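You operate a simulated robot arm through the tools that you are given. There is no shell and no other tool.

You run a simulated robot arm. Do the job below in one go: nothing can be reset, and whatever is moved stays where it is left.

## Task
Change the dirty red filter for the blue one, pump off and line let down to zero first.
Fine: old filter in the old parts tray; cover and let down valve shut after. Where these are worked on the way, their far stop is far enough and under half their travel is too little: filter cover, let down valve.

Only the result counts: the job must be done as asked and must still hold three seconds after the hand-in. Knocking over, shifting, dropping, spilling or breaking anything else fails it. A push-on lid holds only when it is set on centred and level and pressed home; a screw cap is set on level and turned clockwise until tight.

## Robot
A 7-joint arm with a three-finger gripper, fixed in place. Base frame: the origin is at the foot of the arm, x ahead of it, y to its left, z up. Readings come in m, rad, newtons and seconds.
Its first joint turns from -2.897 to 2.897 rad. Payload 2.69 kg.
The tool frame sits at the grasp point between the pads (the TCP): z along the fingers, y along the line on which they close. The tips reach 0.03 m beyond it. Largest opening 0.128 m; the body of the gripper starts 0.117 m behind the TCP.
Orientation is that of the tool frame in the base frame, as a unit quaternion [x, y, z, w]. With the fingers straight down and closing along the base's y, the tool's x points along the base's -x, its y along +y and its z along -z.

## Interface
- The arm moves only by the tool play_rows. Its argument "motion" is text: rows parted by semicolons, each of 7 numbers parted by spaces: the turn, a rotation vector about the tool's x, y, z in units of 5 degrees (1.0 is 5 degrees), then the shift along the tool's x, y, z in units of 50 mm (1.0 is 50 mm), then the closure, from 0 (fully open) to 1 (shut). In form: wx wy wz tx ty tz grip; .... A call has 1 to 20 rows; each row shifts and turns the commanded pose from where the row before left it, along the tool's axes as they then stand. A call with a number of a shift or a turn outside -1 to 1 is refused whole. A row lasts 0.2 s, in which the tool goes at most 0.05 m and 0.15 rad; a call with a longer step from one row to the next is refused whole, and so is a gripper value outside its range. Where a pose cannot be reached the arm comes as near as it can. A force on the tool above 40 N (or 10 N above the force at the start of the call, whichever is more), or a blocked arm, ends the call early, and 0.2 s more pass. The fingers move at their own pace and stop on an object; they squeeze with about 29 N. The grip force told is the motor's: it shows also when the fingers shut on nothing. Time passes only in rows, and 0.2 s behind the last, so rows that do not move let the fingers close. It gives the time, the measured TCP pose, the force on the tool (base axes), the opening and the grip force at its end, in the units of the frame above (readings bear some noise), with the torque about the TCP (base axes, N m) and any sound that the robot's microphone picked up.
- Cameras (640 x 400 px; columns grow to the right, rows downward): "scene" is fixed at [0.2198, 0.4992, 1.5242]; the picture's right is [-0.80, -0.59, 0.00], its down [-0.26, 0.35, -0.90] and it looks along [0.53, -0.72, -0.44] (base axes); focal length 262 px, centre (320, 200). "wrist" rides on the gripper at [0.058, 0.054, -0.131] in the tool frame; the picture's right is [-0.68, 0.74, 0.00], its down [-0.62, -0.57, -0.55] and it looks along [-0.40, -0.37, 0.84] (tool axes); focal length 234 px, centre (320, 200). There is no depth. A picture from a camera that has moved, and an enlarged one, comes with that camera's place and axes in the base frame and with its lens.
- get_image(camera): a new picture of that camera. The clock stands still meanwhile.
- raise_lower(by): slides the trunk up (or, below 0, down) by that many m; the arm rides with it, the base frame stays. It gives what a move gives, with no picture.
- zoom(camera, box): a new picture of the part [left, top, right, bottom] of that camera's present view, enlarged. The clock stands still meanwhile.
- sign_off(): hands the job in; it is judged then, once.

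Nothing tells you positions but the pictures and the camera data. Unless the task says otherwise, let go and move clear before handing in.

The tools are called after ">>>" as name(argument=value, ...) on one line, values as JSON. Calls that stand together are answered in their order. play_rows: Moves the arm, as the interface text tells. Its arguments: {"type":"object","properties":{"motion":{"type":"string"}},"required":["motion"]} The other tools are called the same way: raise_lower (by) slides the trunk up or down; get_image (camera) takes a picture; zoom (camera, box) takes an enlarged picture of a part of a camera's view; sign_off () hands the job in.

At the start:

```text
time_s: 0.0
position: [0.5895, -0.1382, 1.3841]
ee_rot: [-0.001, 1.0, -0.001, -0.001]
wrist_force: [-0.1, 0.4, -0.3]
wrist_torque: [-0.02, -0.02, -0.04]
finger_gap: 0.1283
finger_force: 0.1
trunk travel left (down, up): [-0.15, 0.2]
```

scene: 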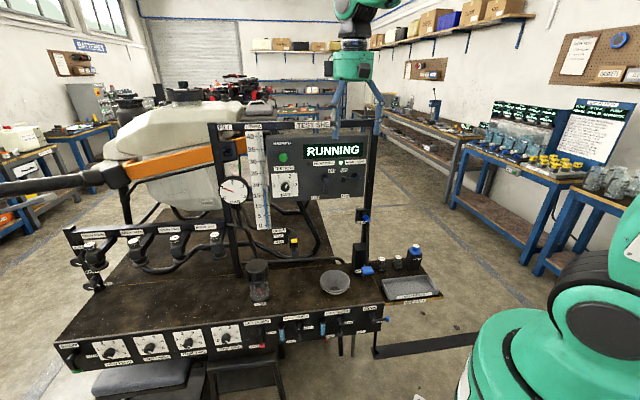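
wrist: 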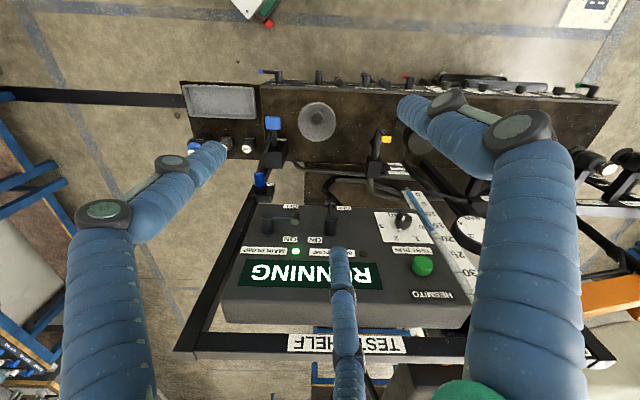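

I see a test bench with a panel reading RUNNING, a gauge, several valves, a filter housing and a tray at the right end. I'll enlarge parts of the scene before moving anything.

>>> zoom(camera="scene", box=[200, 110, 400, 235])

>>> zoom(camera="scene", box=[230, 220, 450, 358])

>>> zoom(camera="scene", box=[50, 210, 290, 360])

>>> zoom(camera="scene", box=[340, 195, 460, 270])

>>> zoom(camera="wrist", box=[180, 60, 420, 210])

>>> zoom(camera="wrist", box=[220, 180, 480, 342])

```text
3.20 times, centred on (300, 172) of scene
camera zoom: at [0.2198, 0.4992, 1.5242], right [-0.8, -0.59, 0.0], down [-0.26, 0.35, -0.9], along [0.53, -0.72, -0.44], focal length 837 px, centre (384, 288)
```

zoom: 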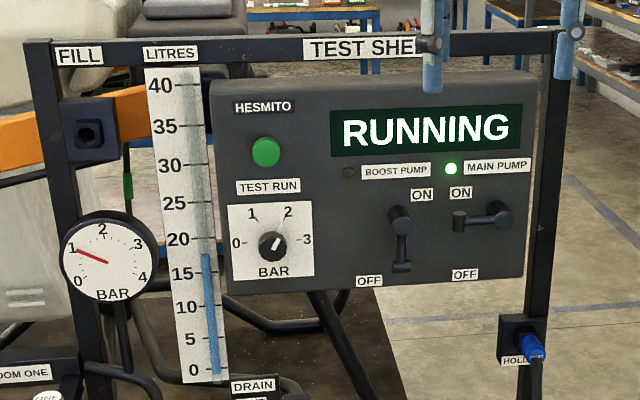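

```text
2.90 times, centred on (340, 289) of scene
camera zoom: at [0.2198, 0.4992, 1.5242], right [-0.8, -0.59, 0.0], down [-0.26, 0.35, -0.9], along [0.53, -0.72, -0.44], focal length 758 px, centre (262, -58)
```

zoom: 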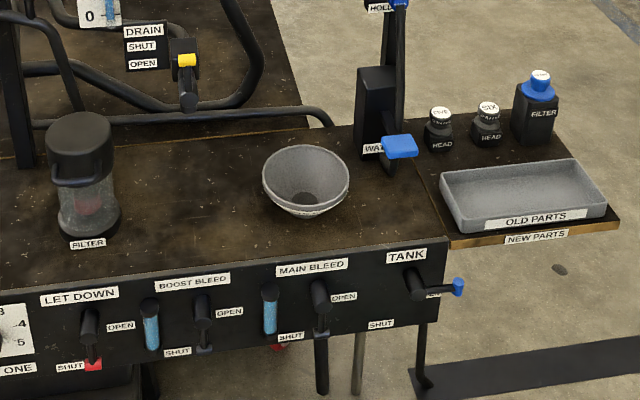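

```text
2.67 times, centred on (170, 285) of scene
camera zoom: at [0.2198, 0.4992, 1.5242], right [-0.8, -0.59, 0.0], down [-0.26, 0.35, -0.9], along [0.53, -0.72, -0.44], focal length 698 px, centre (720, -27)
```

zoom: 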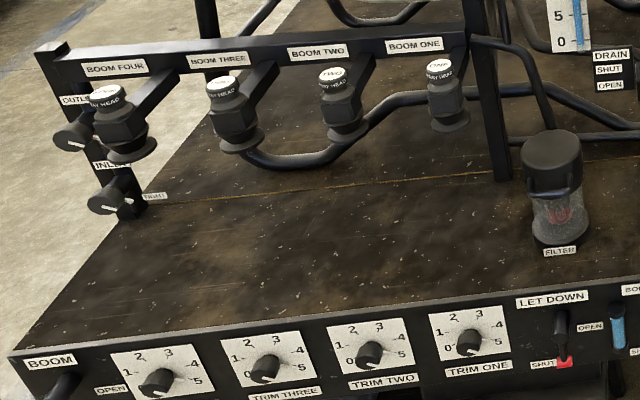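

```text
5.33 times, centred on (400, 232) of scene
camera zoom: at [0.2198, 0.4992, 1.5242], right [-0.8, -0.59, 0.0], down [-0.26, 0.35, -0.9], along [0.53, -0.72, -0.44], focal length 1395 px, centre (-107, 27)
```

zoom: 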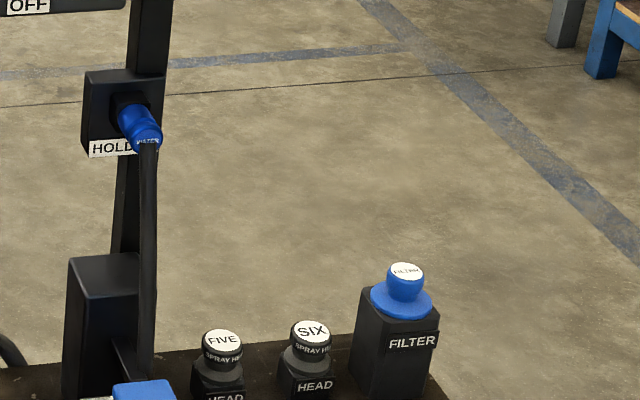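

```text
2.67 times, centred on (300, 135) of wrist
camera zoom: at [0.532, -0.0856, 1.5156], right [0.68, 0.74, 0.0], down [0.62, -0.57, 0.55], along [0.4, -0.37, -0.84], focal length 624 px, centre (373, 373)
```

zoom: 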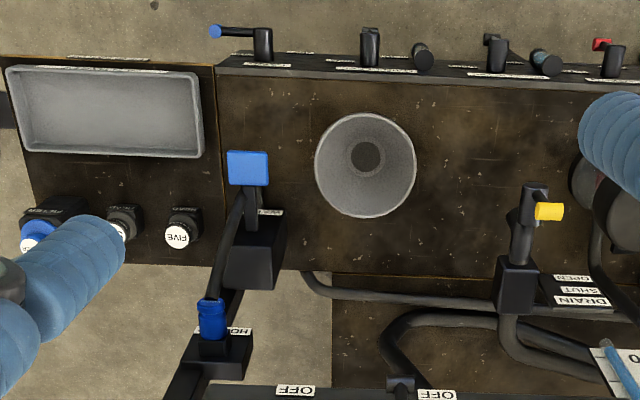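

```text
2.46 times, centred on (350, 261) of wrist
camera zoom: at [0.532, -0.0856, 1.5156], right [0.68, 0.74, 0.0], down [0.62, -0.57, 0.55], along [0.4, -0.37, -0.84], focal length 576 px, centre (246, 50)
```

zoom: 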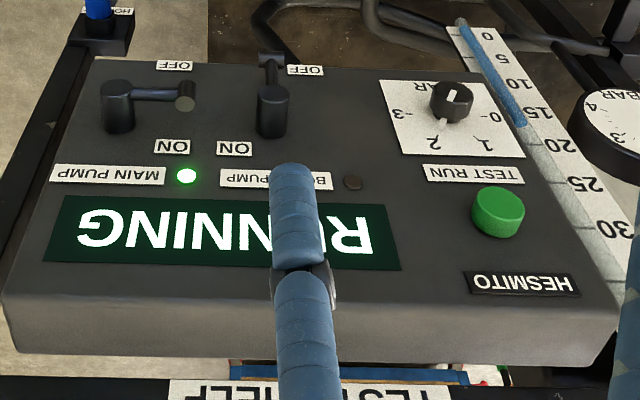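

The main pump's lever points at ON and the gauge reads about 1 bar. I'll look closer at the filter housing, the blue items and the let down valve.

>>> zoom(camera="scene", box=[235, 250, 285, 312])

>>> zoom(camera="scene", box=[240, 310, 310, 355])

>>> zoom(camera="scene", box=[340, 200, 390, 232])

>>> zoom(camera="scene", box=[370, 235, 450, 305])

>>> zoom(camera="scene", box=[305, 145, 375, 200])

>>> zoom(camera="wrist", box=[170, 60, 290, 200])

>>> zoom(camera="wrist", box=[370, 60, 500, 160])

>>> zoom(camera="wrist", box=[240, 190, 360, 270])

```text
6.45 times, centred on (260, 281) of scene
camera zoom: at [0.2198, 0.4992, 1.5242], right [-0.8, -0.59, 0.0], down [-0.26, 0.35, -0.9], along [0.53, -0.72, -0.44], focal length 1688 px, centre (707, -323)
```

zoom: 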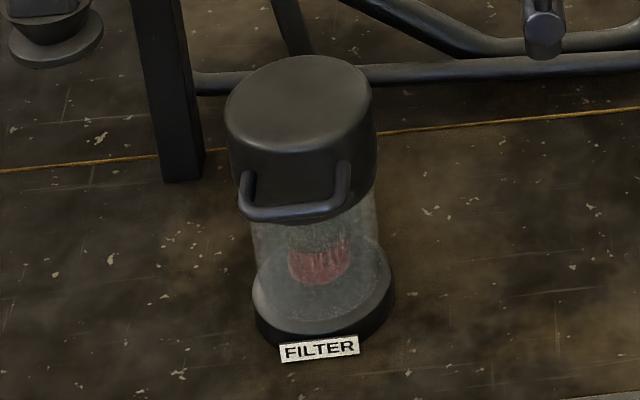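

```text
8.89 times, centred on (275, 332) of scene
camera zoom: at [0.2198, 0.4992, 1.5242], right [-0.8, -0.59, 0.0], down [-0.26, 0.35, -0.9], along [0.53, -0.72, -0.44], focal length 2325 px, centre (720, -978)
```

zoom: 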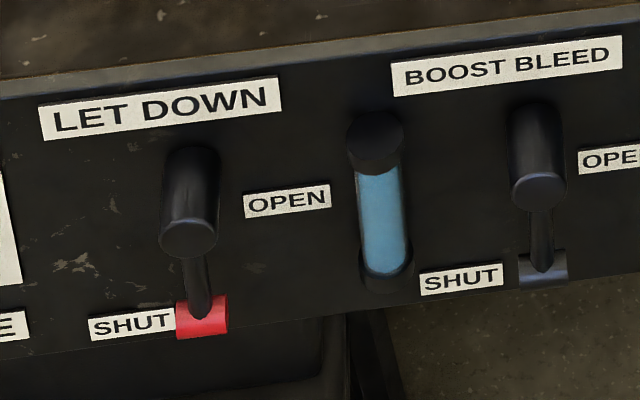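

```text
12.50 times, centred on (365, 216) of scene
camera zoom: at [0.2198, 0.4992, 1.5242], right [-0.8, -0.59, 0.0], down [-0.26, 0.35, -0.9], along [0.53, -0.72, -0.44], focal length 3269 px, centre (-242, 0)
```

zoom: 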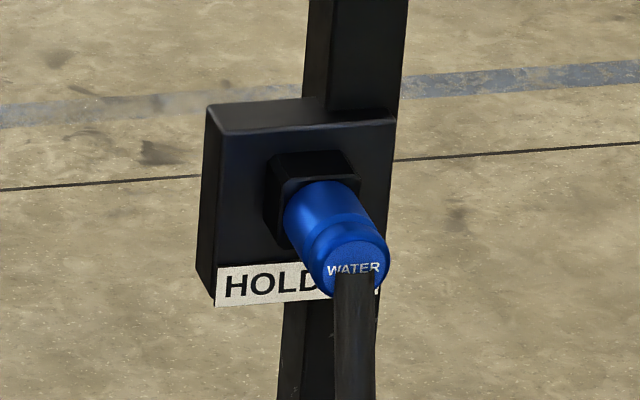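

```text
5.71 times, centred on (410, 270) of scene
camera zoom: at [0.2198, 0.4992, 1.5242], right [-0.8, -0.59, 0.0], down [-0.26, 0.35, -0.9], along [0.53, -0.72, -0.44], focal length 1495 px, centre (-194, -200)
```

zoom: 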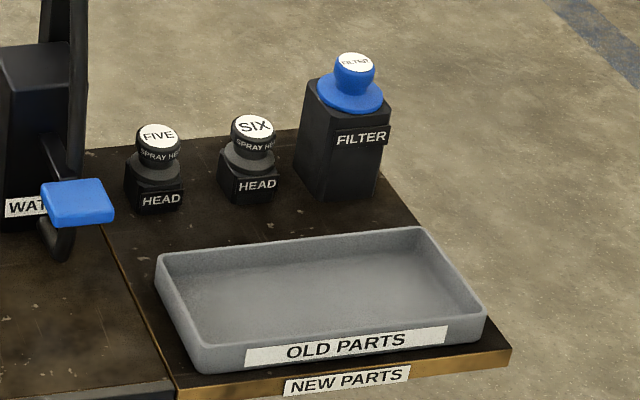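

```text
7.27 times, centred on (340, 172) of scene
camera zoom: at [0.2198, 0.4992, 1.5242], right [-0.8, -0.59, 0.0], down [-0.26, 0.35, -0.9], along [0.53, -0.72, -0.44], focal length 1902 px, centre (174, 400)
```

zoom: 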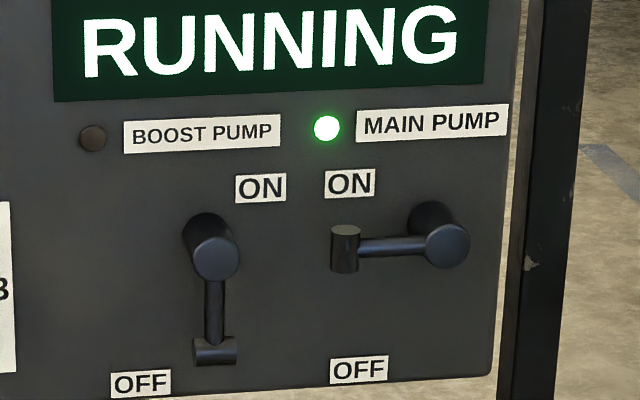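

```text
2.86 times, centred on (230, 130) of wrist
camera zoom: at [0.532, -0.0856, 1.5156], right [0.68, 0.74, 0.0], down [0.62, -0.57, 0.55], along [0.4, -0.37, -0.84], focal length 669 px, centre (577, 400)
```

zoom: 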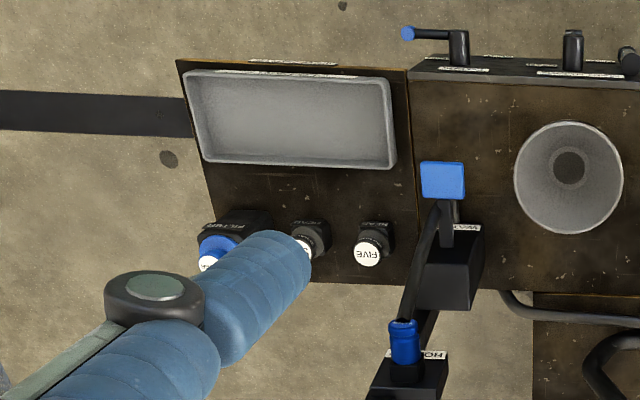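

```text
4.00 times, centred on (435, 110) of wrist
camera zoom: at [0.532, -0.0856, 1.5156], right [0.68, 0.74, 0.0], down [0.62, -0.57, 0.55], along [0.4, -0.37, -0.84], focal length 937 px, centre (-140, 560)
```

zoom: 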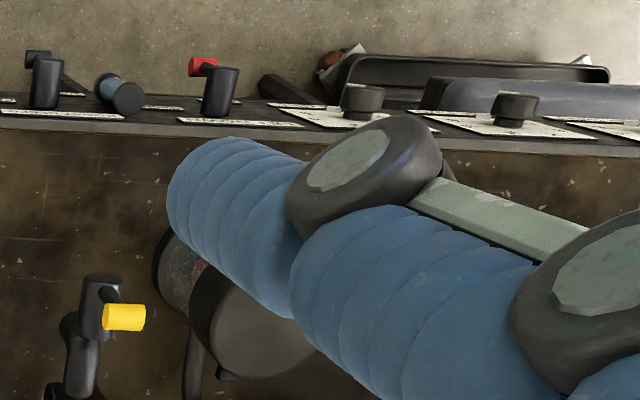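

```text
5.00 times, centred on (300, 230) of wrist
camera zoom: at [0.532, -0.0856, 1.5156], right [0.68, 0.74, 0.0], down [0.62, -0.57, 0.55], along [0.4, -0.37, -0.84], focal length 1171 px, centre (420, 50)
```

zoom: 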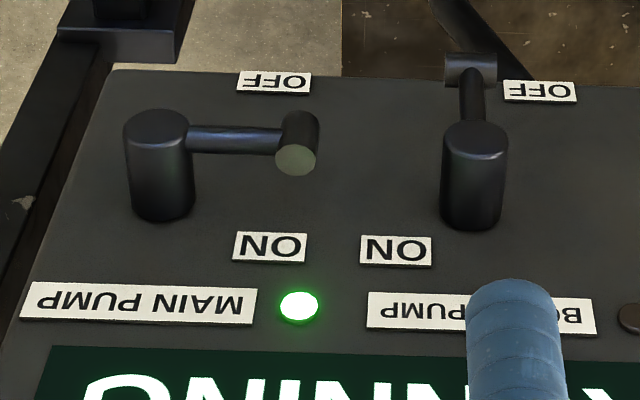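

The main pump lever's hub is near [0.662,-0.345,1.155] and its tip near [0.705,-0.310,1.154]. The bench runs along a=[0.707,0.707,0] and its front faces n=[-0.707,0.707,0]. First I'll turn the tool by 45° about its z to match the bench and close the fingers.

>>> play_rows(motion="0 0 1 0 0 0 1; 0 0 1 0 0 0 1; 0 0 1 0 0 0 1; 0 0 1 0 0 0 1; 0 0 1 0 0 0 1; 0 0 1 0 0 0 1; 0 0 1 0 0 0 1; 0 0 1 0 0 0 1; 0 0 1 0 0 0 1")

```text
time_s: 2.0
position: [0.5889, -0.1385, 1.384]
ee_rot: [0.383, 0.924, 0.0, 0.0]
wrist_force: [0.3, 0.4, 0.0]
wrist_torque: [0.02, 0.02, -0.01]
finger_gap: 0.0022
finger_force: 28.7
trunk travel left (down, up): [-0.15, 0.2]
```

The tool now matches the bench. Next I'll tilt it to horizontal so the fingers point at the panel.

>>> play_rows(motion="0 -1 0 0 0 0 1; 0 -1 0 0 0 0 1; 0 -1 0 0 0 0 1; 0 -1 0 0 0 0 1; 0 -1 0 0 0 0 1; 0 -1 0 0 0 0 1; 0 -1 0 0 0 0 1; 0 -1 0 0 0 0 1; 0 -1 0 0 0 0 1; 0 -1 0 0 0 0 1; 0 -1 0 0 0 0 1; 0 -1 0 0 0 0 1; 0 -1 0 0 0 0 1; 0 -1 0 0 0 0 1; 0 -1 0 0 0 0 1; 0 -1 0 0 0 0 1; 0 -1 0 0 0 0 1; 0 -1 0 0 0 0 1")

>>> get_image(camera="scene")

>>> get_image(camera="wrist")

```text
time_s: 5.8
position: [0.5911, -0.1403, 1.3828]
ee_rot: [0.27, 0.652, -0.27, 0.655]
wrist_force: [0.1, 0.6, 0.2]
wrist_torque: [-0.02, 0.02, -0.03]
finger_gap: 0.0022
finger_force: 29.0
trunk travel left (down, up): [-0.15, 0.2]
```

```text
taken
```

scene: 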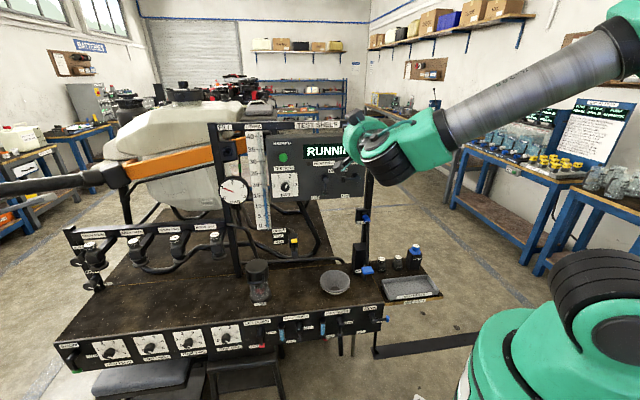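

```text
taken
camera wrist: at [0.5353, -0.0093, 1.3262], right [0.52, 0.52, 0.68], down [-0.79, -0.01, 0.61], along [0.33, -0.85, 0.4], focal length 234 px, centre (320, 200)
```

wrist: 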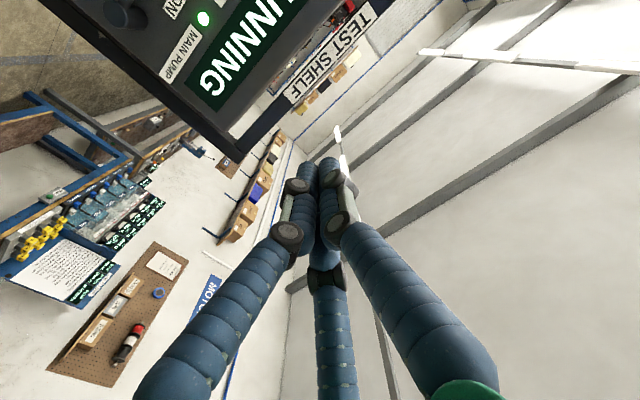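

Fingers now point at the panel. I'll come down to just above the lever tip, still well off the panel, and check.

>>> play_rows(motion="0 0 0 0.89 -0.2 0 1; 0 0 0 0.89 -0.2 0 1; 0 0 0 0.89 -0.2 0 1; 0 0 0 0.89 -0.2 0 1; 0 0 0 0 0 0.8 1; 0 0 0 0 0 0.8 1; 0 0 0 0 0 0 1")

>>> get_image(camera="wrist")

>>> zoom(camera="scene", box=[300, 130, 400, 210])

```text
time_s: 7.4
position: [0.619, -0.2228, 1.2052]
ee_rot: [0.27, 0.654, -0.27, 0.653]
wrist_force: [0.4, 0.2, -0.4]
wrist_torque: [-0.02, -0.02, -0.04]
finger_gap: 0.0023
finger_force: 28.7
trunk travel left (down, up): [-0.15, 0.2]
```

```text
taken
camera wrist: at [0.5647, -0.0927, 1.1478], right [0.52, 0.52, 0.68], down [-0.79, -0.01, 0.62], along [0.33, -0.85, 0.4], focal length 234 px, centre (320, 200)
```

wrist: 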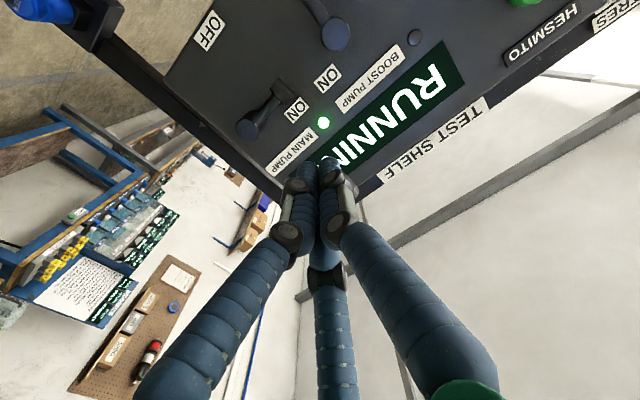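

```text
5.00 times, centred on (350, 170) of scene
camera zoom: at [0.2198, 0.4992, 1.5242], right [-0.8, -0.59, 0.0], down [-0.26, 0.35, -0.9], along [0.53, -0.72, -0.44], focal length 1308 px, centre (170, 350)
```

zoom: 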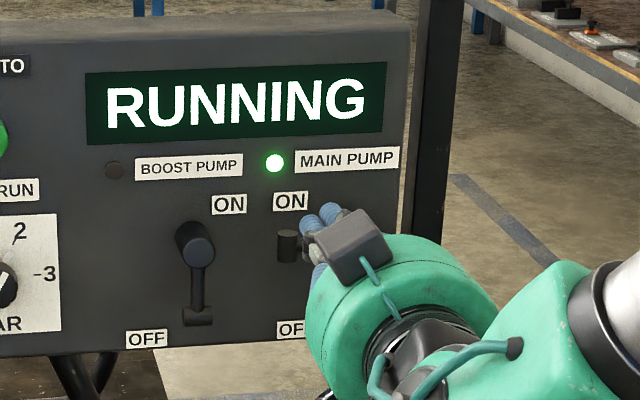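

The fingers are beside the main pump lever. I'll check how the closed fingertips look before moving in.

>>> zoom(camera="wrist", box=[220, 60, 420, 300])

>>> zoom(camera="scene", box=[340, 160, 380, 190])

```text
1.67 times, centred on (320, 180) of wrist
camera zoom: at [0.5647, -0.0927, 1.1478], right [0.52, 0.52, 0.68], down [-0.79, -0.01, 0.62], along [0.33, -0.85, 0.4], focal length 390 px, centre (320, 233)
```

zoom: 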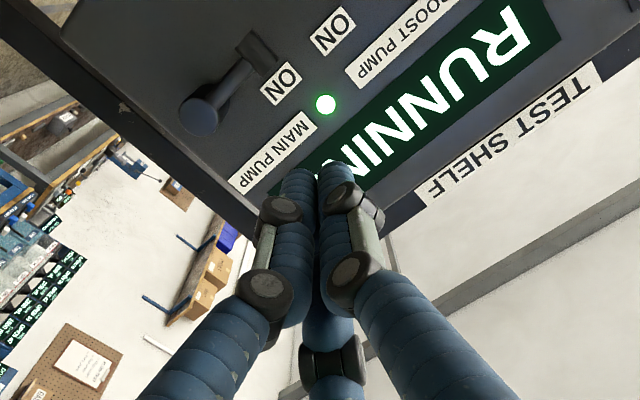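

```text
13.33 times, centred on (360, 175) of scene
camera zoom: at [0.2198, 0.4992, 1.5242], right [-0.8, -0.59, 0.0], down [-0.26, 0.35, -0.9], along [0.53, -0.72, -0.44], focal length 3487 px, centre (-213, 533)
```

zoom: 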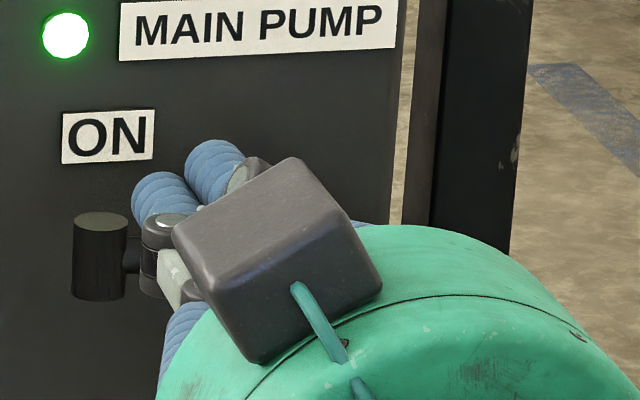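

I'll move in above the lever tip, keeping about 13 mm off the panel face.

>>> play_rows(motion="0 0 0 0 0 0.55 1; 0 0 0 0 0 0.55 1; 0 0 0 0 0 0.55 1; 0 0 0 0 0 0.5 1; 0 0 0 0 0 0 1")

>>> zoom(camera="wrist", box=[200, 20, 400, 220])

>>> zoom(camera="scene", box=[320, 155, 380, 200])

```text
time_s: 8.6
position: [0.6946, -0.3011, 1.2044]
ee_rot: [0.27, 0.654, -0.27, 0.653]
wrist_force: [0.6, 0.2, 0.1]
wrist_torque: [-0.01, -0.04, 0.04]
finger_gap: 0.0023
finger_force: 29.0
trunk travel left (down, up): [-0.15, 0.2]
```

```text
2.00 times, centred on (300, 120) of wrist
camera zoom: at [0.6403, -0.1708, 1.1455], right [0.52, 0.52, 0.68], down [-0.79, -0.01, 0.62], along [0.33, -0.85, 0.4], focal length 468 px, centre (360, 360)
```

zoom: 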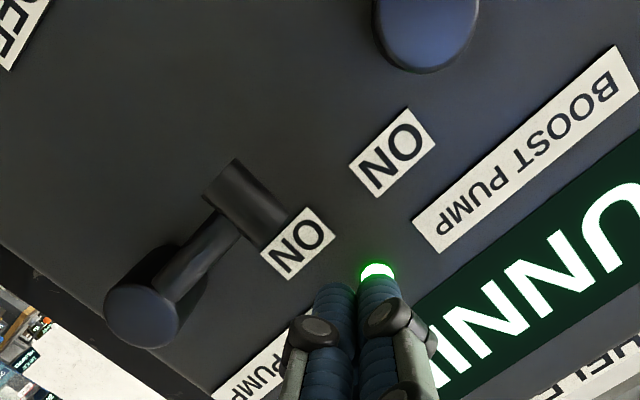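

```text
8.89 times, centred on (350, 178) of scene
camera zoom: at [0.2198, 0.4992, 1.5242], right [-0.8, -0.59, 0.0], down [-0.26, 0.35, -0.9], along [0.53, -0.72, -0.44], focal length 2325 px, centre (53, 400)
```

zoom: 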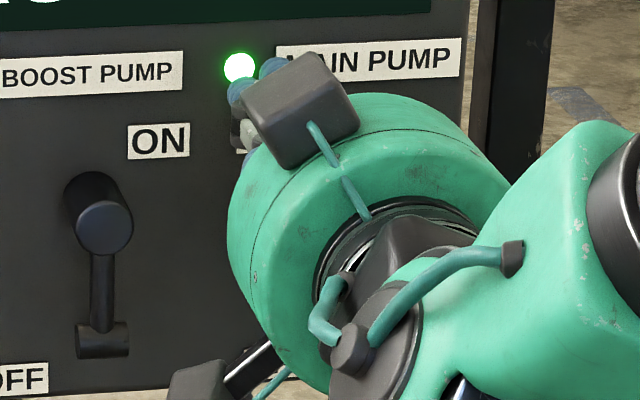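

The finger bundle is right above the lever tip. I'll press down along the arc for the first half and check.

>>> play_rows(motion="0 0 0 0.3 0 0 1; 0 0 0 0.31 0.01 0 1; 0 0 0 0.15 0.035 0 1; 0 0 0 0.15 0.035 0 1; 0 0 0 0.15 0 0 1; 0 0 0 0.15 0 0 1; 0 0 0 0.15 -0.044 0 1; 0 0 0 0.15 -0.044 0 1")

>>> zoom(camera="wrist", box=[200, 20, 400, 220])

```text
time_s: 10.4
position: [0.6954, -0.3013, 1.1302]
ee_rot: [0.271, 0.653, -0.271, 0.653]
wrist_force: [0.2, 0.5, 0.9]
wrist_torque: [0.0, 0.03, 0.01]
finger_gap: 0.002
finger_force: 29.2
trunk travel left (down, up): [-0.15, 0.2]
```

```text
2.00 times, centred on (300, 120) of wrist
camera zoom: at [0.6404, -0.171, 1.0728], right [0.52, 0.52, 0.68], down [-0.79, -0.01, 0.62], along [0.33, -0.85, 0.4], focal length 468 px, centre (360, 360)
```

zoom: 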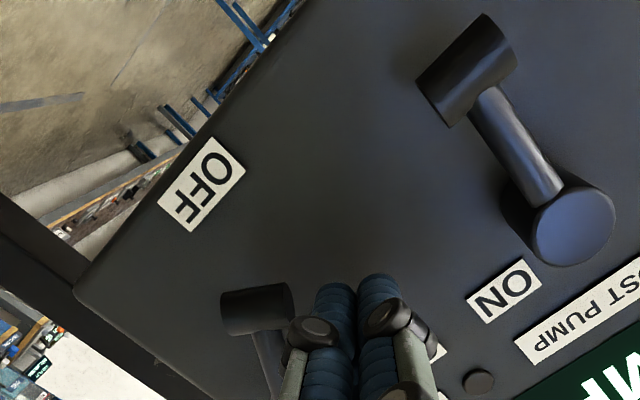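

The lever seems to have swung a long way already. I'll check with the scene camera.

>>> zoom(camera="scene", box=[210, 120, 390, 220])

>>> get_image(camera="wrist")

```text
3.56 times, centred on (300, 170) of scene
camera zoom: at [0.2198, 0.4992, 1.5242], right [-0.8, -0.59, 0.0], down [-0.26, 0.35, -0.9], along [0.53, -0.72, -0.44], focal length 930 px, centre (391, 307)
```

zoom: 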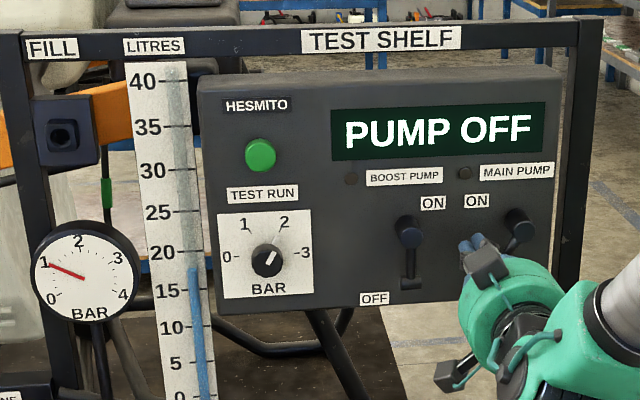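

```text
taken
camera wrist: at [0.6404, -0.171, 1.0728], right [0.52, 0.52, 0.68], down [-0.79, -0.01, 0.62], along [0.33, -0.85, 0.4], focal length 234 px, centre (320, 200)
```

wrist: 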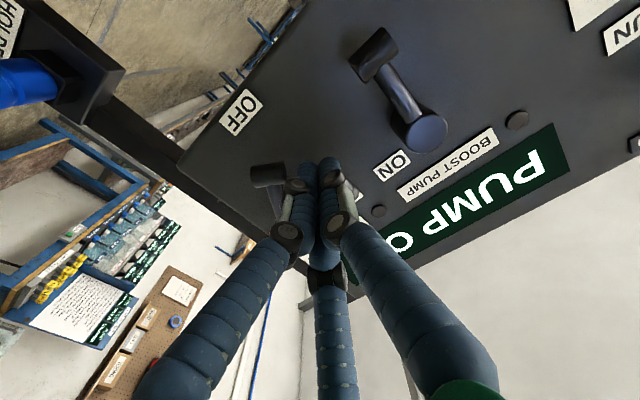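

The display now says PUMP OFF, with the lever roughly at 60°. I'll follow the arc on to its stop.

>>> play_rows(motion="0 0 0 0.128 -0.08 0 1; 0 0 0 0.128 -0.08 0 1; 0 0 0 0.104 -0.11 0 1; 0 0 0 0.104 -0.11 0 1; 0 0 0 0.07 -0.133 0 1; 0 0 0 0.07 -0.133 0 1")

>>> zoom(camera="wrist", box=[200, 20, 400, 220])

>>> zoom(camera="scene", box=[300, 120, 400, 220])

```text
time_s: 11.8
position: [0.6776, -0.3179, 1.1049]
ee_rot: [0.266, 0.654, -0.268, 0.656]
wrist_force: [9.5, 15.1, 1.1]
wrist_torque: [0.28, 0.08, 0.28]
finger_gap: 0.0019
finger_force: 29.8
trunk travel left (down, up): [-0.15, 0.2]
stopped in row 6: the force on the tool passed its limit at 47 N (the readings are from after the stop); the commanded pose is now the measured one
```

```text
2.00 times, centred on (300, 120) of wrist
camera zoom: at [0.6223, -0.1882, 1.0464], right [0.51, 0.53, 0.68], down [-0.79, -0.02, 0.61], along [0.34, -0.85, 0.41], focal length 468 px, centre (360, 360)
```

zoom: 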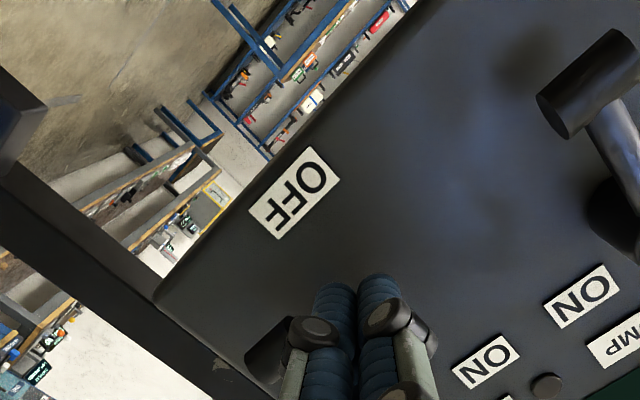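

```text
4.00 times, centred on (350, 170) of scene
camera zoom: at [0.2198, 0.4992, 1.5242], right [-0.8, -0.59, 0.0], down [-0.26, 0.35, -0.9], along [0.53, -0.72, -0.44], focal length 1046 px, centre (200, 320)
```

zoom: 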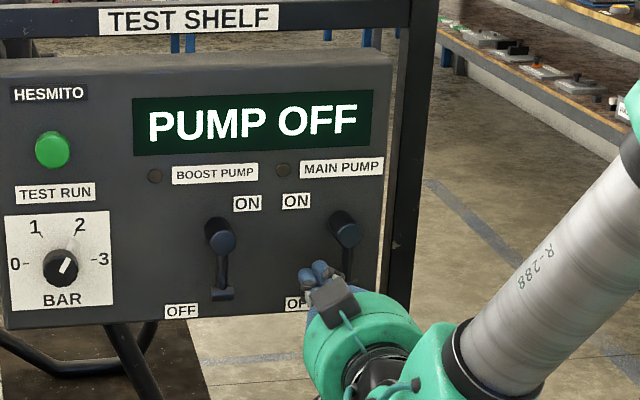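

The lever hit its stop at straight down (OFF). I'll back off sideways and then out from the panel.

>>> play_rows(motion="0 0 0 0 0.4 0 1; 0 0 0 0 0.2 -0.4 1; 0 0 0 0 0 -1 1; 0 0 0 0 0 -1 1; 0 0 0 0 0 -1 1; 0 0 0 0 0 -1 1; 0 0 0 0 0 0 1")

>>> zoom(camera="scene", box=[200, 110, 400, 235])

>>> get_image(camera="wrist")

```text
time_s: 13.4
position: [0.5428, -0.1427, 1.1026]
ee_rot: [0.268, 0.652, -0.27, 0.656]
wrist_force: [-0.3, 0.6, -0.2]
wrist_torque: [0.02, 0.04, 0.03]
finger_gap: 0.0021
finger_force: 28.8
trunk travel left (down, up): [-0.15, 0.2]
```

```text
3.20 times, centred on (300, 172) of scene
camera zoom: at [0.2198, 0.4992, 1.5242], right [-0.8, -0.59, 0.0], down [-0.26, 0.35, -0.9], along [0.53, -0.72, -0.44], focal length 837 px, centre (384, 288)
```

zoom: 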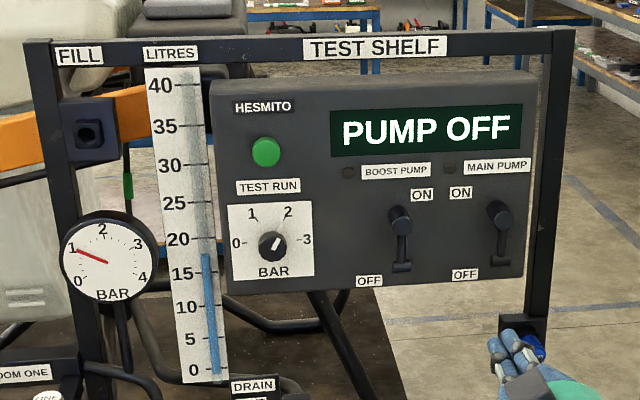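

```text
taken
camera wrist: at [0.4862, -0.0134, 1.0439], right [0.51, 0.53, 0.68], down [-0.79, -0.02, 0.61], along [0.33, -0.85, 0.41], focal length 234 px, centre (320, 200)
```

wrist: 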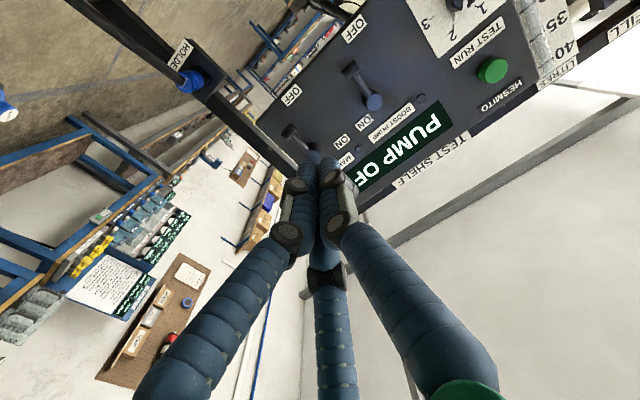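

The pump is off and the gauge still reads 1 bar. Now I'll go toward the let down valve at the bench front, keeping out in front of the bench.

>>> play_rows(motion="0 0 0 0.7 0.55 -0.12 1; 0 0 0 0.7 0.55 -0.12 1; 0 0 0 0.7 0.55 -0.12 1; 0 0 0 0.7 0.55 -0.12 1; 0 0 0 0.7 0.55 -0.12 1; 0 0 0 0.7 0.55 -0.12 1; 0 0 0 0.7 0.55 -0.12 1; 0 0 0 0 0 0 1")

>>> get_image(camera="scene")

>>> get_image(camera="wrist")

```text
time_s: 15.2
position: [0.649, 0.0219, 0.8614]
ee_rot: [0.269, 0.653, -0.27, 0.655]
wrist_force: [0.8, -0.5, -0.1]
wrist_torque: [0.01, -0.02, -0.04]
finger_gap: 0.0024
finger_force: 28.9
trunk travel left (down, up): [-0.15, 0.2]
```

```text
taken
```

scene: 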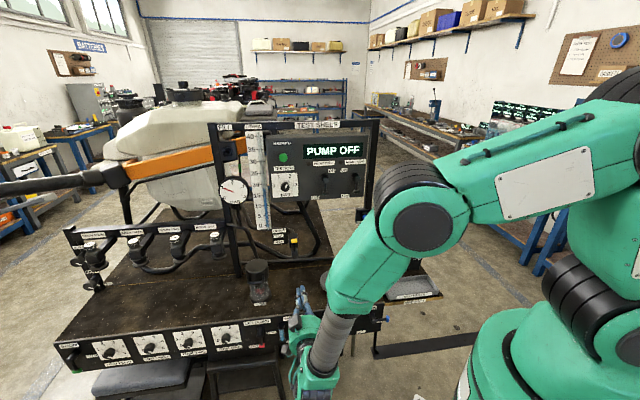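

```text
taken
camera wrist: at [0.5934, 0.1516, 0.8024], right [0.51, 0.53, 0.68], down [-0.79, -0.02, 0.61], along [0.33, -0.85, 0.41], focal length 234 px, centre (320, 200)
```

wrist: 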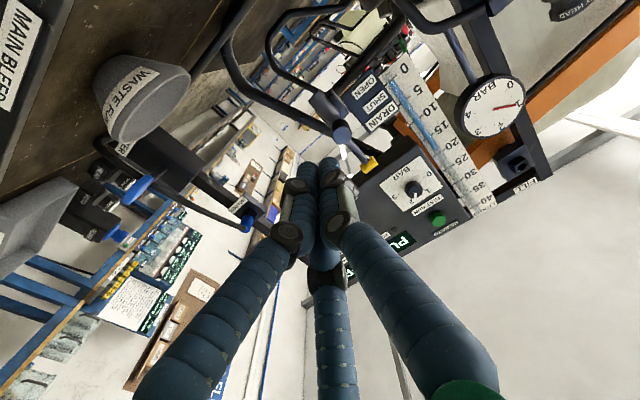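

The way is clear and the arm is in front of the bench. I'll continue down toward the height of the let down valve.

>>> play_rows(motion="0 0 0 0.72 0.62 0 1; 0 0 0 0.72 0.62 0 1; 0 0 0 0.72 0.62 0 1; 0 0 0 0.72 0.62 0 1; 0 0 0 0.72 0.62 0 1; 0 0 0 0.72 0.62 0 1; 0 0 0 0 0 0 1")

>>> get_image(camera="scene")

>>> get_image(camera="wrist")

```text
time_s: 16.8
position: [0.7807, 0.1531, 0.641]
ee_rot: [0.267, 0.652, -0.269, 0.657]
wrist_force: [-0.2, -0.6, 0.0]
wrist_torque: [0.0, -0.04, 0.01]
finger_gap: 0.0022
finger_force: 28.9
trunk travel left (down, up): [-0.15, 0.2]
```

```text
taken
```

scene: 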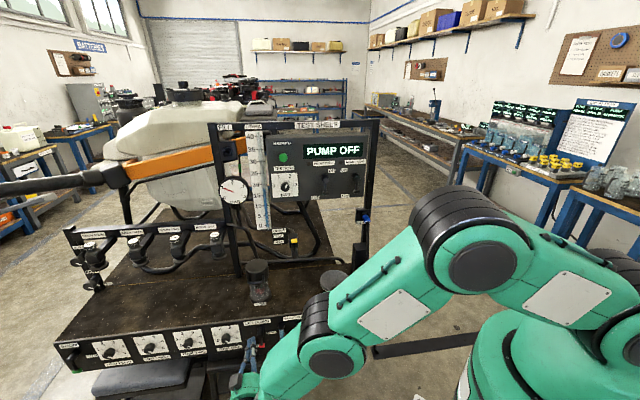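

```text
taken
camera wrist: at [0.7252, 0.2834, 0.5813], right [0.51, 0.53, 0.68], down [-0.79, -0.02, 0.61], along [0.33, -0.85, 0.41], focal length 234 px, centre (320, 200)
```

wrist: 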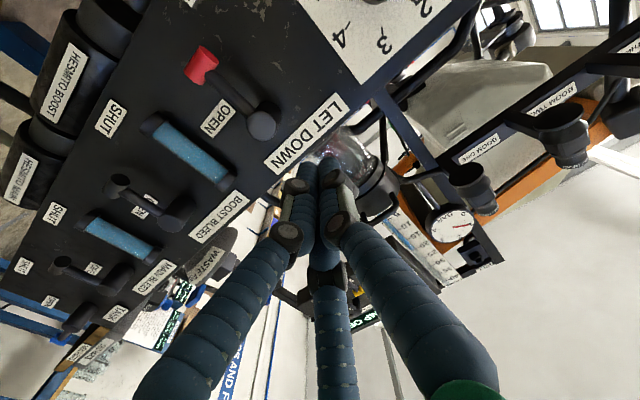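

The let down hub is near a=0.639, z=0.592, with its red bar hanging straight down (shut). I'll put the closed fingers to the left of the bar (+a side), at bar height, and then move in.

>>> play_rows(motion="0 0 0 0.7 0.2 0 1; 0 0 0 0.7 0.2 0 1; 0 0 0 0.68 0.2 0 1; 0 0 0 0 0 0.63 1; 0 0 0 0 0 0.6 1; 0 0 0 0 0 0 1")

>>> get_image(camera="wrist")

>>> zoom(camera="scene", box=[220, 310, 310, 370])

```text
time_s: 18.2
position: [0.8452, 0.1331, 0.5366]
ee_rot: [0.268, 0.653, -0.269, 0.656]
wrist_force: [0.5, -1.3, 0.8]
wrist_torque: [-0.03, 0.01, 0.0]
finger_gap: 0.002
finger_force: 28.6
trunk travel left (down, up): [-0.15, 0.2]
```

```text
taken
camera wrist: at [0.7897, 0.262, 0.4787], right [0.51, 0.53, 0.68], down [-0.79, -0.02, 0.61], along [0.33, -0.85, 0.41], focal length 234 px, centre (320, 200)
```

wrist: 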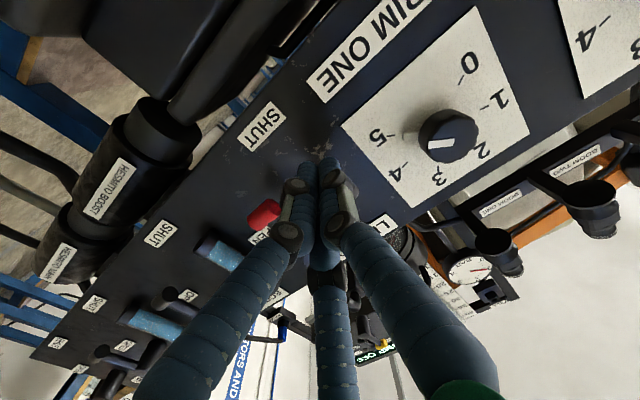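

```text
6.67 times, centred on (265, 340) of scene
camera zoom: at [0.2198, 0.4992, 1.5242], right [-0.8, -0.59, 0.0], down [-0.26, 0.35, -0.9], along [0.53, -0.72, -0.44], focal length 1744 px, centre (687, -733)
```

zoom: 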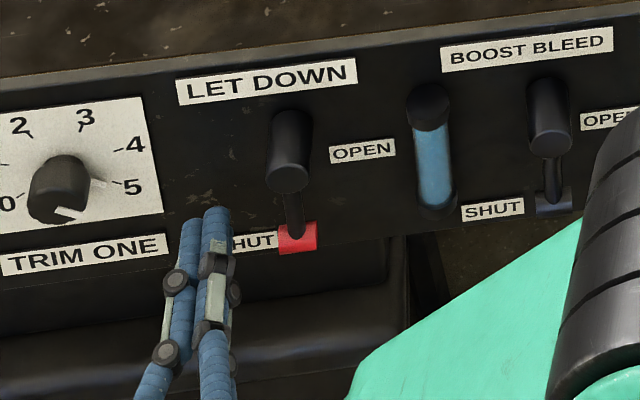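

The fingertips sit to the left of the red bar at about its height. I'll sweep the bar along its arc toward OPEN for about 60° and then look.

>>> play_rows(motion="0 0 0 0.06 -0.24 0 1; 0 0 0 0.06 -0.24 0 1; 0 0 0 0.057 -0.17 0 1; 0 0 0 0.057 -0.17 0 1; 0 0 0 0 -0.17 0 1; 0 0 0 0 -0.17 0 1; 0 0 0 -0.04 -0.15 0 1; 0 0 0 -0.04 -0.15 0 1; 0 0 0 -0.09 -0.12 0 1; 0 0 0 -0.09 -0.12 0 1")

>>> get_image(camera="wrist")

>>> zoom(camera="scene", box=[220, 310, 310, 370])

>>> zoom(camera="scene", box=[210, 165, 260, 215])

```text
time_s: 20.4
position: [0.7836, 0.0714, 0.538]
ee_rot: [0.267, 0.653, -0.268, 0.656]
wrist_force: [0.4, 0.1, -0.5]
wrist_torque: [-0.02, 0.02, 0.0]
finger_gap: 0.0022
finger_force: 29.0
trunk travel left (down, up): [-0.15, 0.2]
```

```text
taken
camera wrist: at [0.7282, 0.2006, 0.48], right [0.51, 0.53, 0.68], down [-0.79, -0.02, 0.61], along [0.33, -0.85, 0.41], focal length 234 px, centre (320, 200)
```

wrist: 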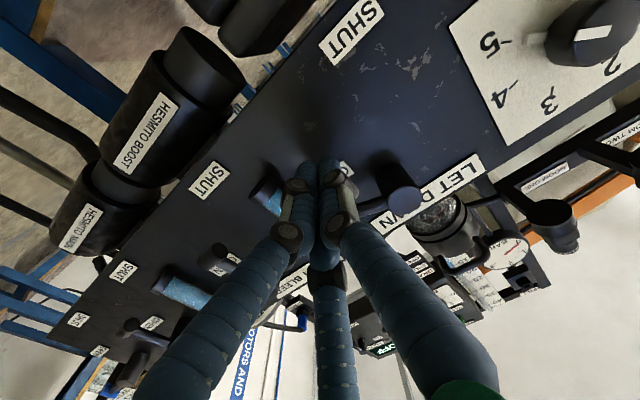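

```text
6.67 times, centred on (265, 340) of scene
camera zoom: at [0.2198, 0.4992, 1.5242], right [-0.8, -0.59, 0.0], down [-0.26, 0.35, -0.9], along [0.53, -0.72, -0.44], focal length 1744 px, centre (687, -733)
```

zoom: 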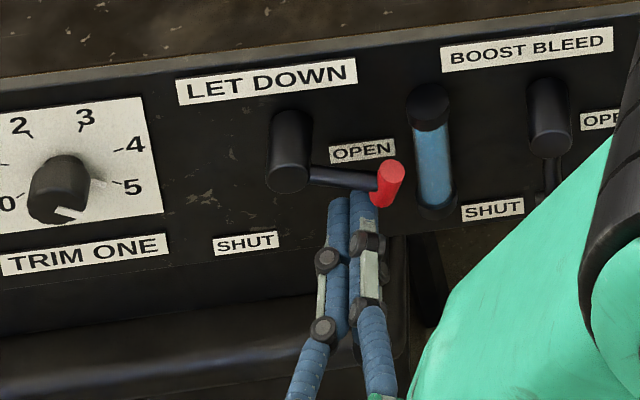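

```text
8.00 times, centred on (235, 190) of scene
camera zoom: at [0.2198, 0.4992, 1.5242], right [-0.8, -0.59, 0.0], down [-0.26, 0.35, -0.9], along [0.53, -0.72, -0.44], focal length 2092 px, centre (1000, 280)
```

zoom: 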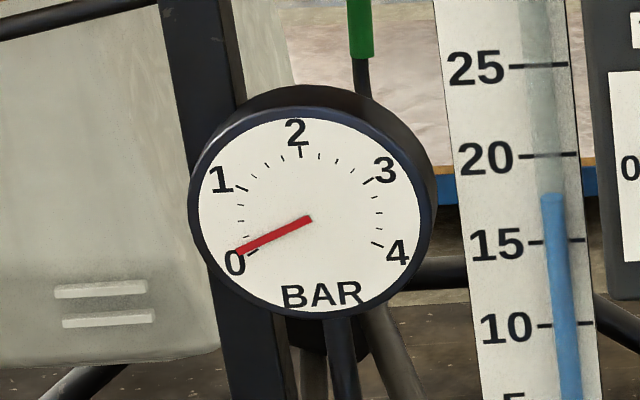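

The valve is about 80° open and the gauge has dropped to 0. I'll nudge it a bit further toward its stop, then back the fingers out.

>>> play_rows(motion="0 0 0 -0.12 -0.05 0 1; 0 0 0 -0.12 -0.03 0 1; 0 0 0 0 0 0 1; 0 0 0 0.4 0 0 1; 0 0 0 0.2 0 -0.8 1; 0 0 0 0 0 -1 1; 0 0 0 0 0 -1 1; 0 0 0 0 0 0 1")

>>> get_image(camera="wrist")

>>> zoom(camera="scene", box=[220, 310, 310, 370])

>>> zoom(camera="scene", box=[200, 110, 400, 235])

```text
time_s: 22.2
position: [0.6789, 0.1654, 0.5182]
ee_rot: [0.267, 0.653, -0.269, 0.656]
wrist_force: [0.3, 0.0, -0.3]
wrist_torque: [-0.01, 0.02, -0.01]
finger_gap: 0.0021
finger_force: 29.4
trunk travel left (down, up): [-0.15, 0.2]
```

```text
taken
camera wrist: at [0.6239, 0.2951, 0.4611], right [0.51, 0.53, 0.68], down [-0.79, -0.02, 0.61], along [0.33, -0.85, 0.41], focal length 234 px, centre (320, 200)
```

wrist: 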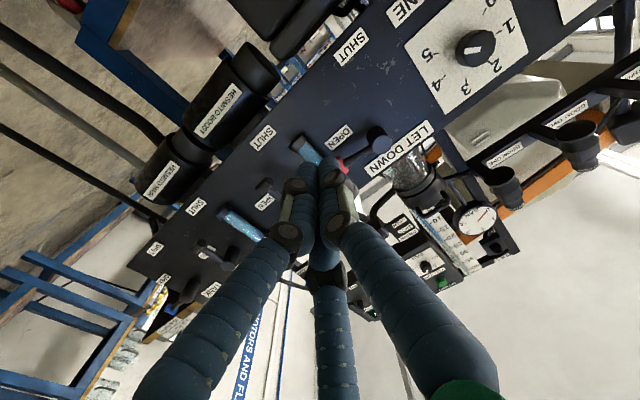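

```text
6.67 times, centred on (265, 340) of scene
camera zoom: at [0.2198, 0.4992, 1.5242], right [-0.8, -0.59, 0.0], down [-0.26, 0.35, -0.9], along [0.53, -0.72, -0.44], focal length 1744 px, centre (687, -733)
```

zoom: 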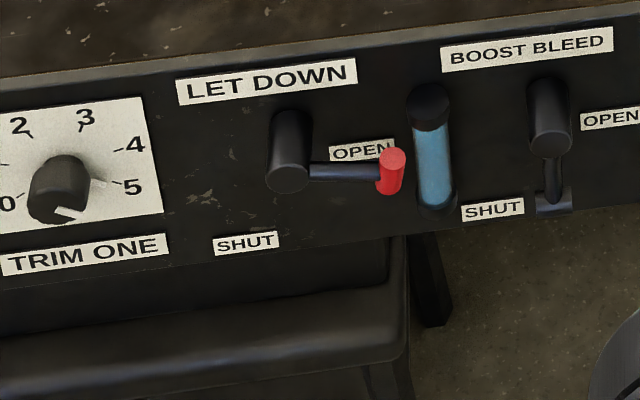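

```text
3.20 times, centred on (300, 172) of scene
camera zoom: at [0.2198, 0.4992, 1.5242], right [-0.8, -0.59, 0.0], down [-0.26, 0.35, -0.9], along [0.53, -0.72, -0.44], focal length 837 px, centre (384, 288)
```

zoom: 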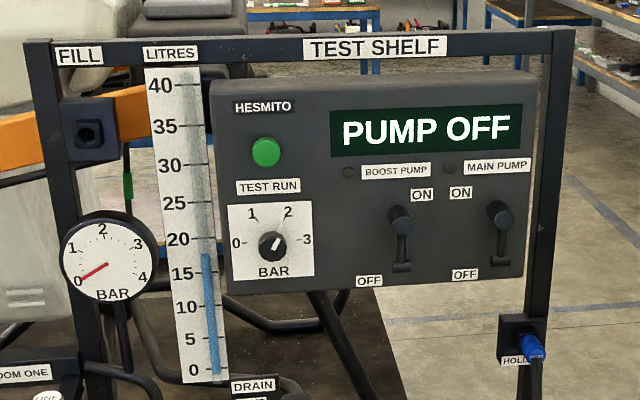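

The valve is fully open, the gauge is at 0 and the pump is off. Next I'll raise the tool in front of the filter housing for a close look at the cover and its handle.

>>> play_rows(motion="0 0 0 -0.8 0.45 0 1; 0 0 0 -0.8 0.45 0 1; 0 0 0 -0.8 0.45 0 1; 0 0 0 -0.8 0.45 0 1; 0 0 0 -0.8 0.45 0 1; 0 0 0 0 0 0 1")

>>> get_image(camera="wrist")

>>> zoom(camera="scene", box=[235, 250, 285, 312])

```text
time_s: 23.6
position: [0.7567, 0.2478, 0.7198]
ee_rot: [0.267, 0.653, -0.268, 0.656]
wrist_force: [-0.1, -0.4, -1.1]
wrist_torque: [0.01, 0.0, 0.01]
finger_gap: 0.0021
finger_force: 28.6
trunk travel left (down, up): [-0.15, 0.2]
```

```text
taken
camera wrist: at [0.7013, 0.3769, 0.661], right [0.51, 0.53, 0.68], down [-0.79, -0.02, 0.61], along [0.33, -0.85, 0.41], focal length 234 px, centre (320, 200)
```

wrist: 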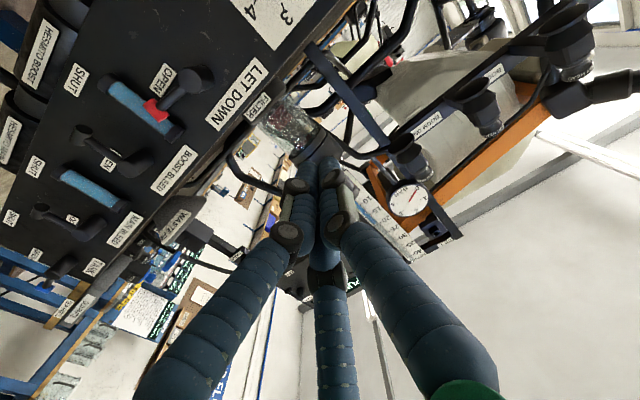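

```text
6.45 times, centred on (260, 281) of scene
camera zoom: at [0.2198, 0.4992, 1.5242], right [-0.8, -0.59, 0.0], down [-0.26, 0.35, -0.9], along [0.53, -0.72, -0.44], focal length 1688 px, centre (707, -323)
```

zoom: 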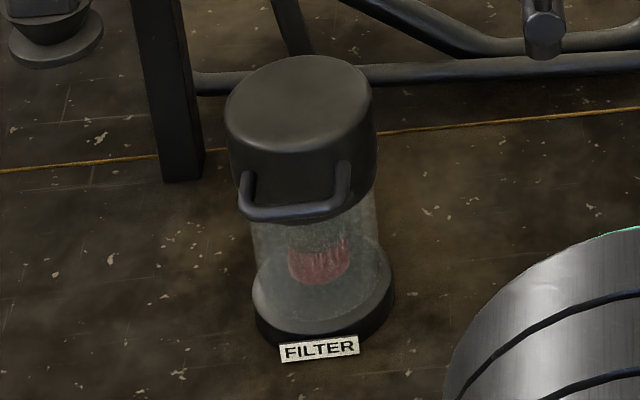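

The cover is just beyond the fingertips in the wrist view. I'll zoom in there.

>>> zoom(camera="wrist", box=[220, 80, 400, 190])

>>> play_rows(motion="0 0 0 -0.8 0.3 0.3 1; 0 0 0 -0.8 0.3 0.3 1; 0 0 0 -0.8 0.3 0.3 1; 0 0 0 -0.8 0.3 0.2 1; 0 0 0 0 0 0 1")

>>> get_image(camera="wrist")

```text
3.56 times, centred on (310, 135) of wrist
camera zoom: at [0.7013, 0.3769, 0.661], right [0.51, 0.53, 0.68], down [-0.79, -0.02, 0.61], along [0.33, -0.85, 0.41], focal length 833 px, centre (356, 431)
```

zoom: 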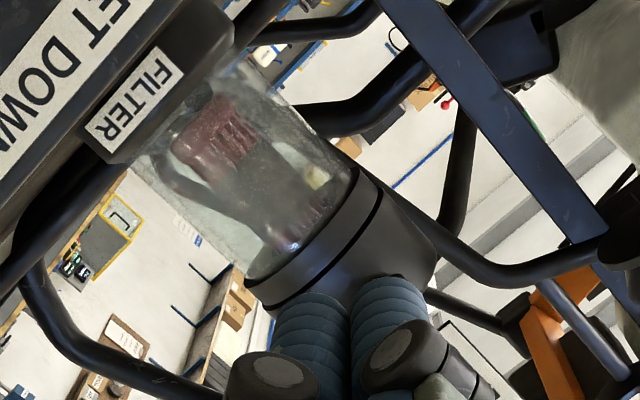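

```text
time_s: 24.8
position: [0.8379, 0.2497, 0.8802]
ee_rot: [0.268, 0.653, -0.269, 0.656]
wrist_force: [-0.5, 0.3, -0.6]
wrist_torque: [0.03, 0.03, 0.04]
finger_gap: 0.0023
finger_force: 29.3
trunk travel left (down, up): [-0.15, 0.2]
```

```text
taken
camera wrist: at [0.7821, 0.3798, 0.8218], right [0.51, 0.53, 0.68], down [-0.79, -0.02, 0.61], along [0.33, -0.85, 0.41], focal length 234 px, centre (320, 200)
```

wrist: 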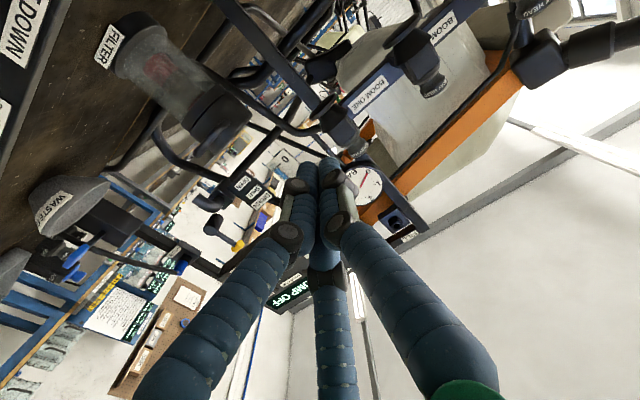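

>>> zoom(camera="wrist", box=[90, 0, 290, 160])

>>> zoom(camera="wrist", box=[150, 50, 270, 160])

```text
2.50 times, centred on (190, 80) of wrist
camera zoom: at [0.7821, 0.3798, 0.8218], right [0.51, 0.53, 0.68], down [-0.79, -0.02, 0.61], along [0.33, -0.85, 0.41], focal length 585 px, centre (645, 500)
```

zoom: 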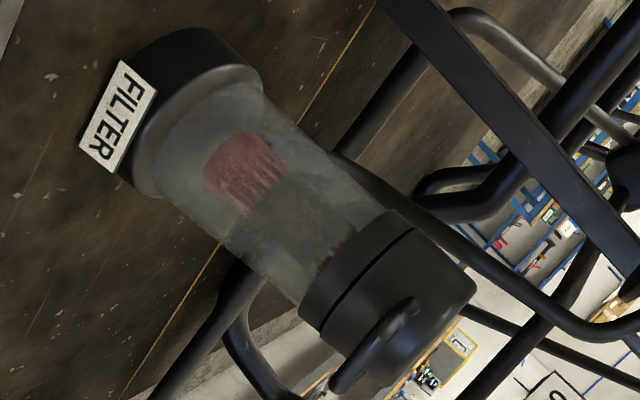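

```text
3.64 times, centred on (210, 105) of wrist
camera zoom: at [0.7821, 0.3798, 0.8218], right [0.51, 0.53, 0.68], down [-0.79, -0.02, 0.61], along [0.33, -0.85, 0.41], focal length 852 px, centre (720, 546)
```

zoom: 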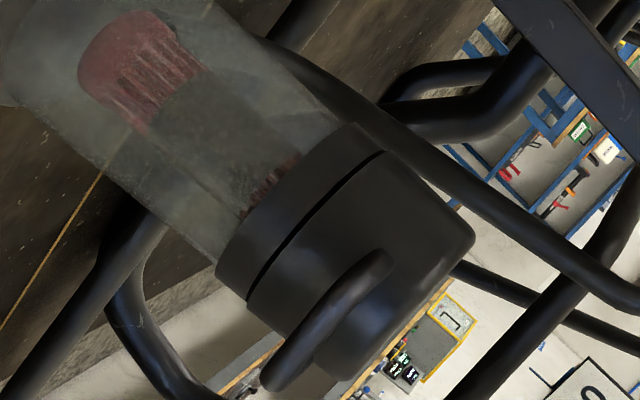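

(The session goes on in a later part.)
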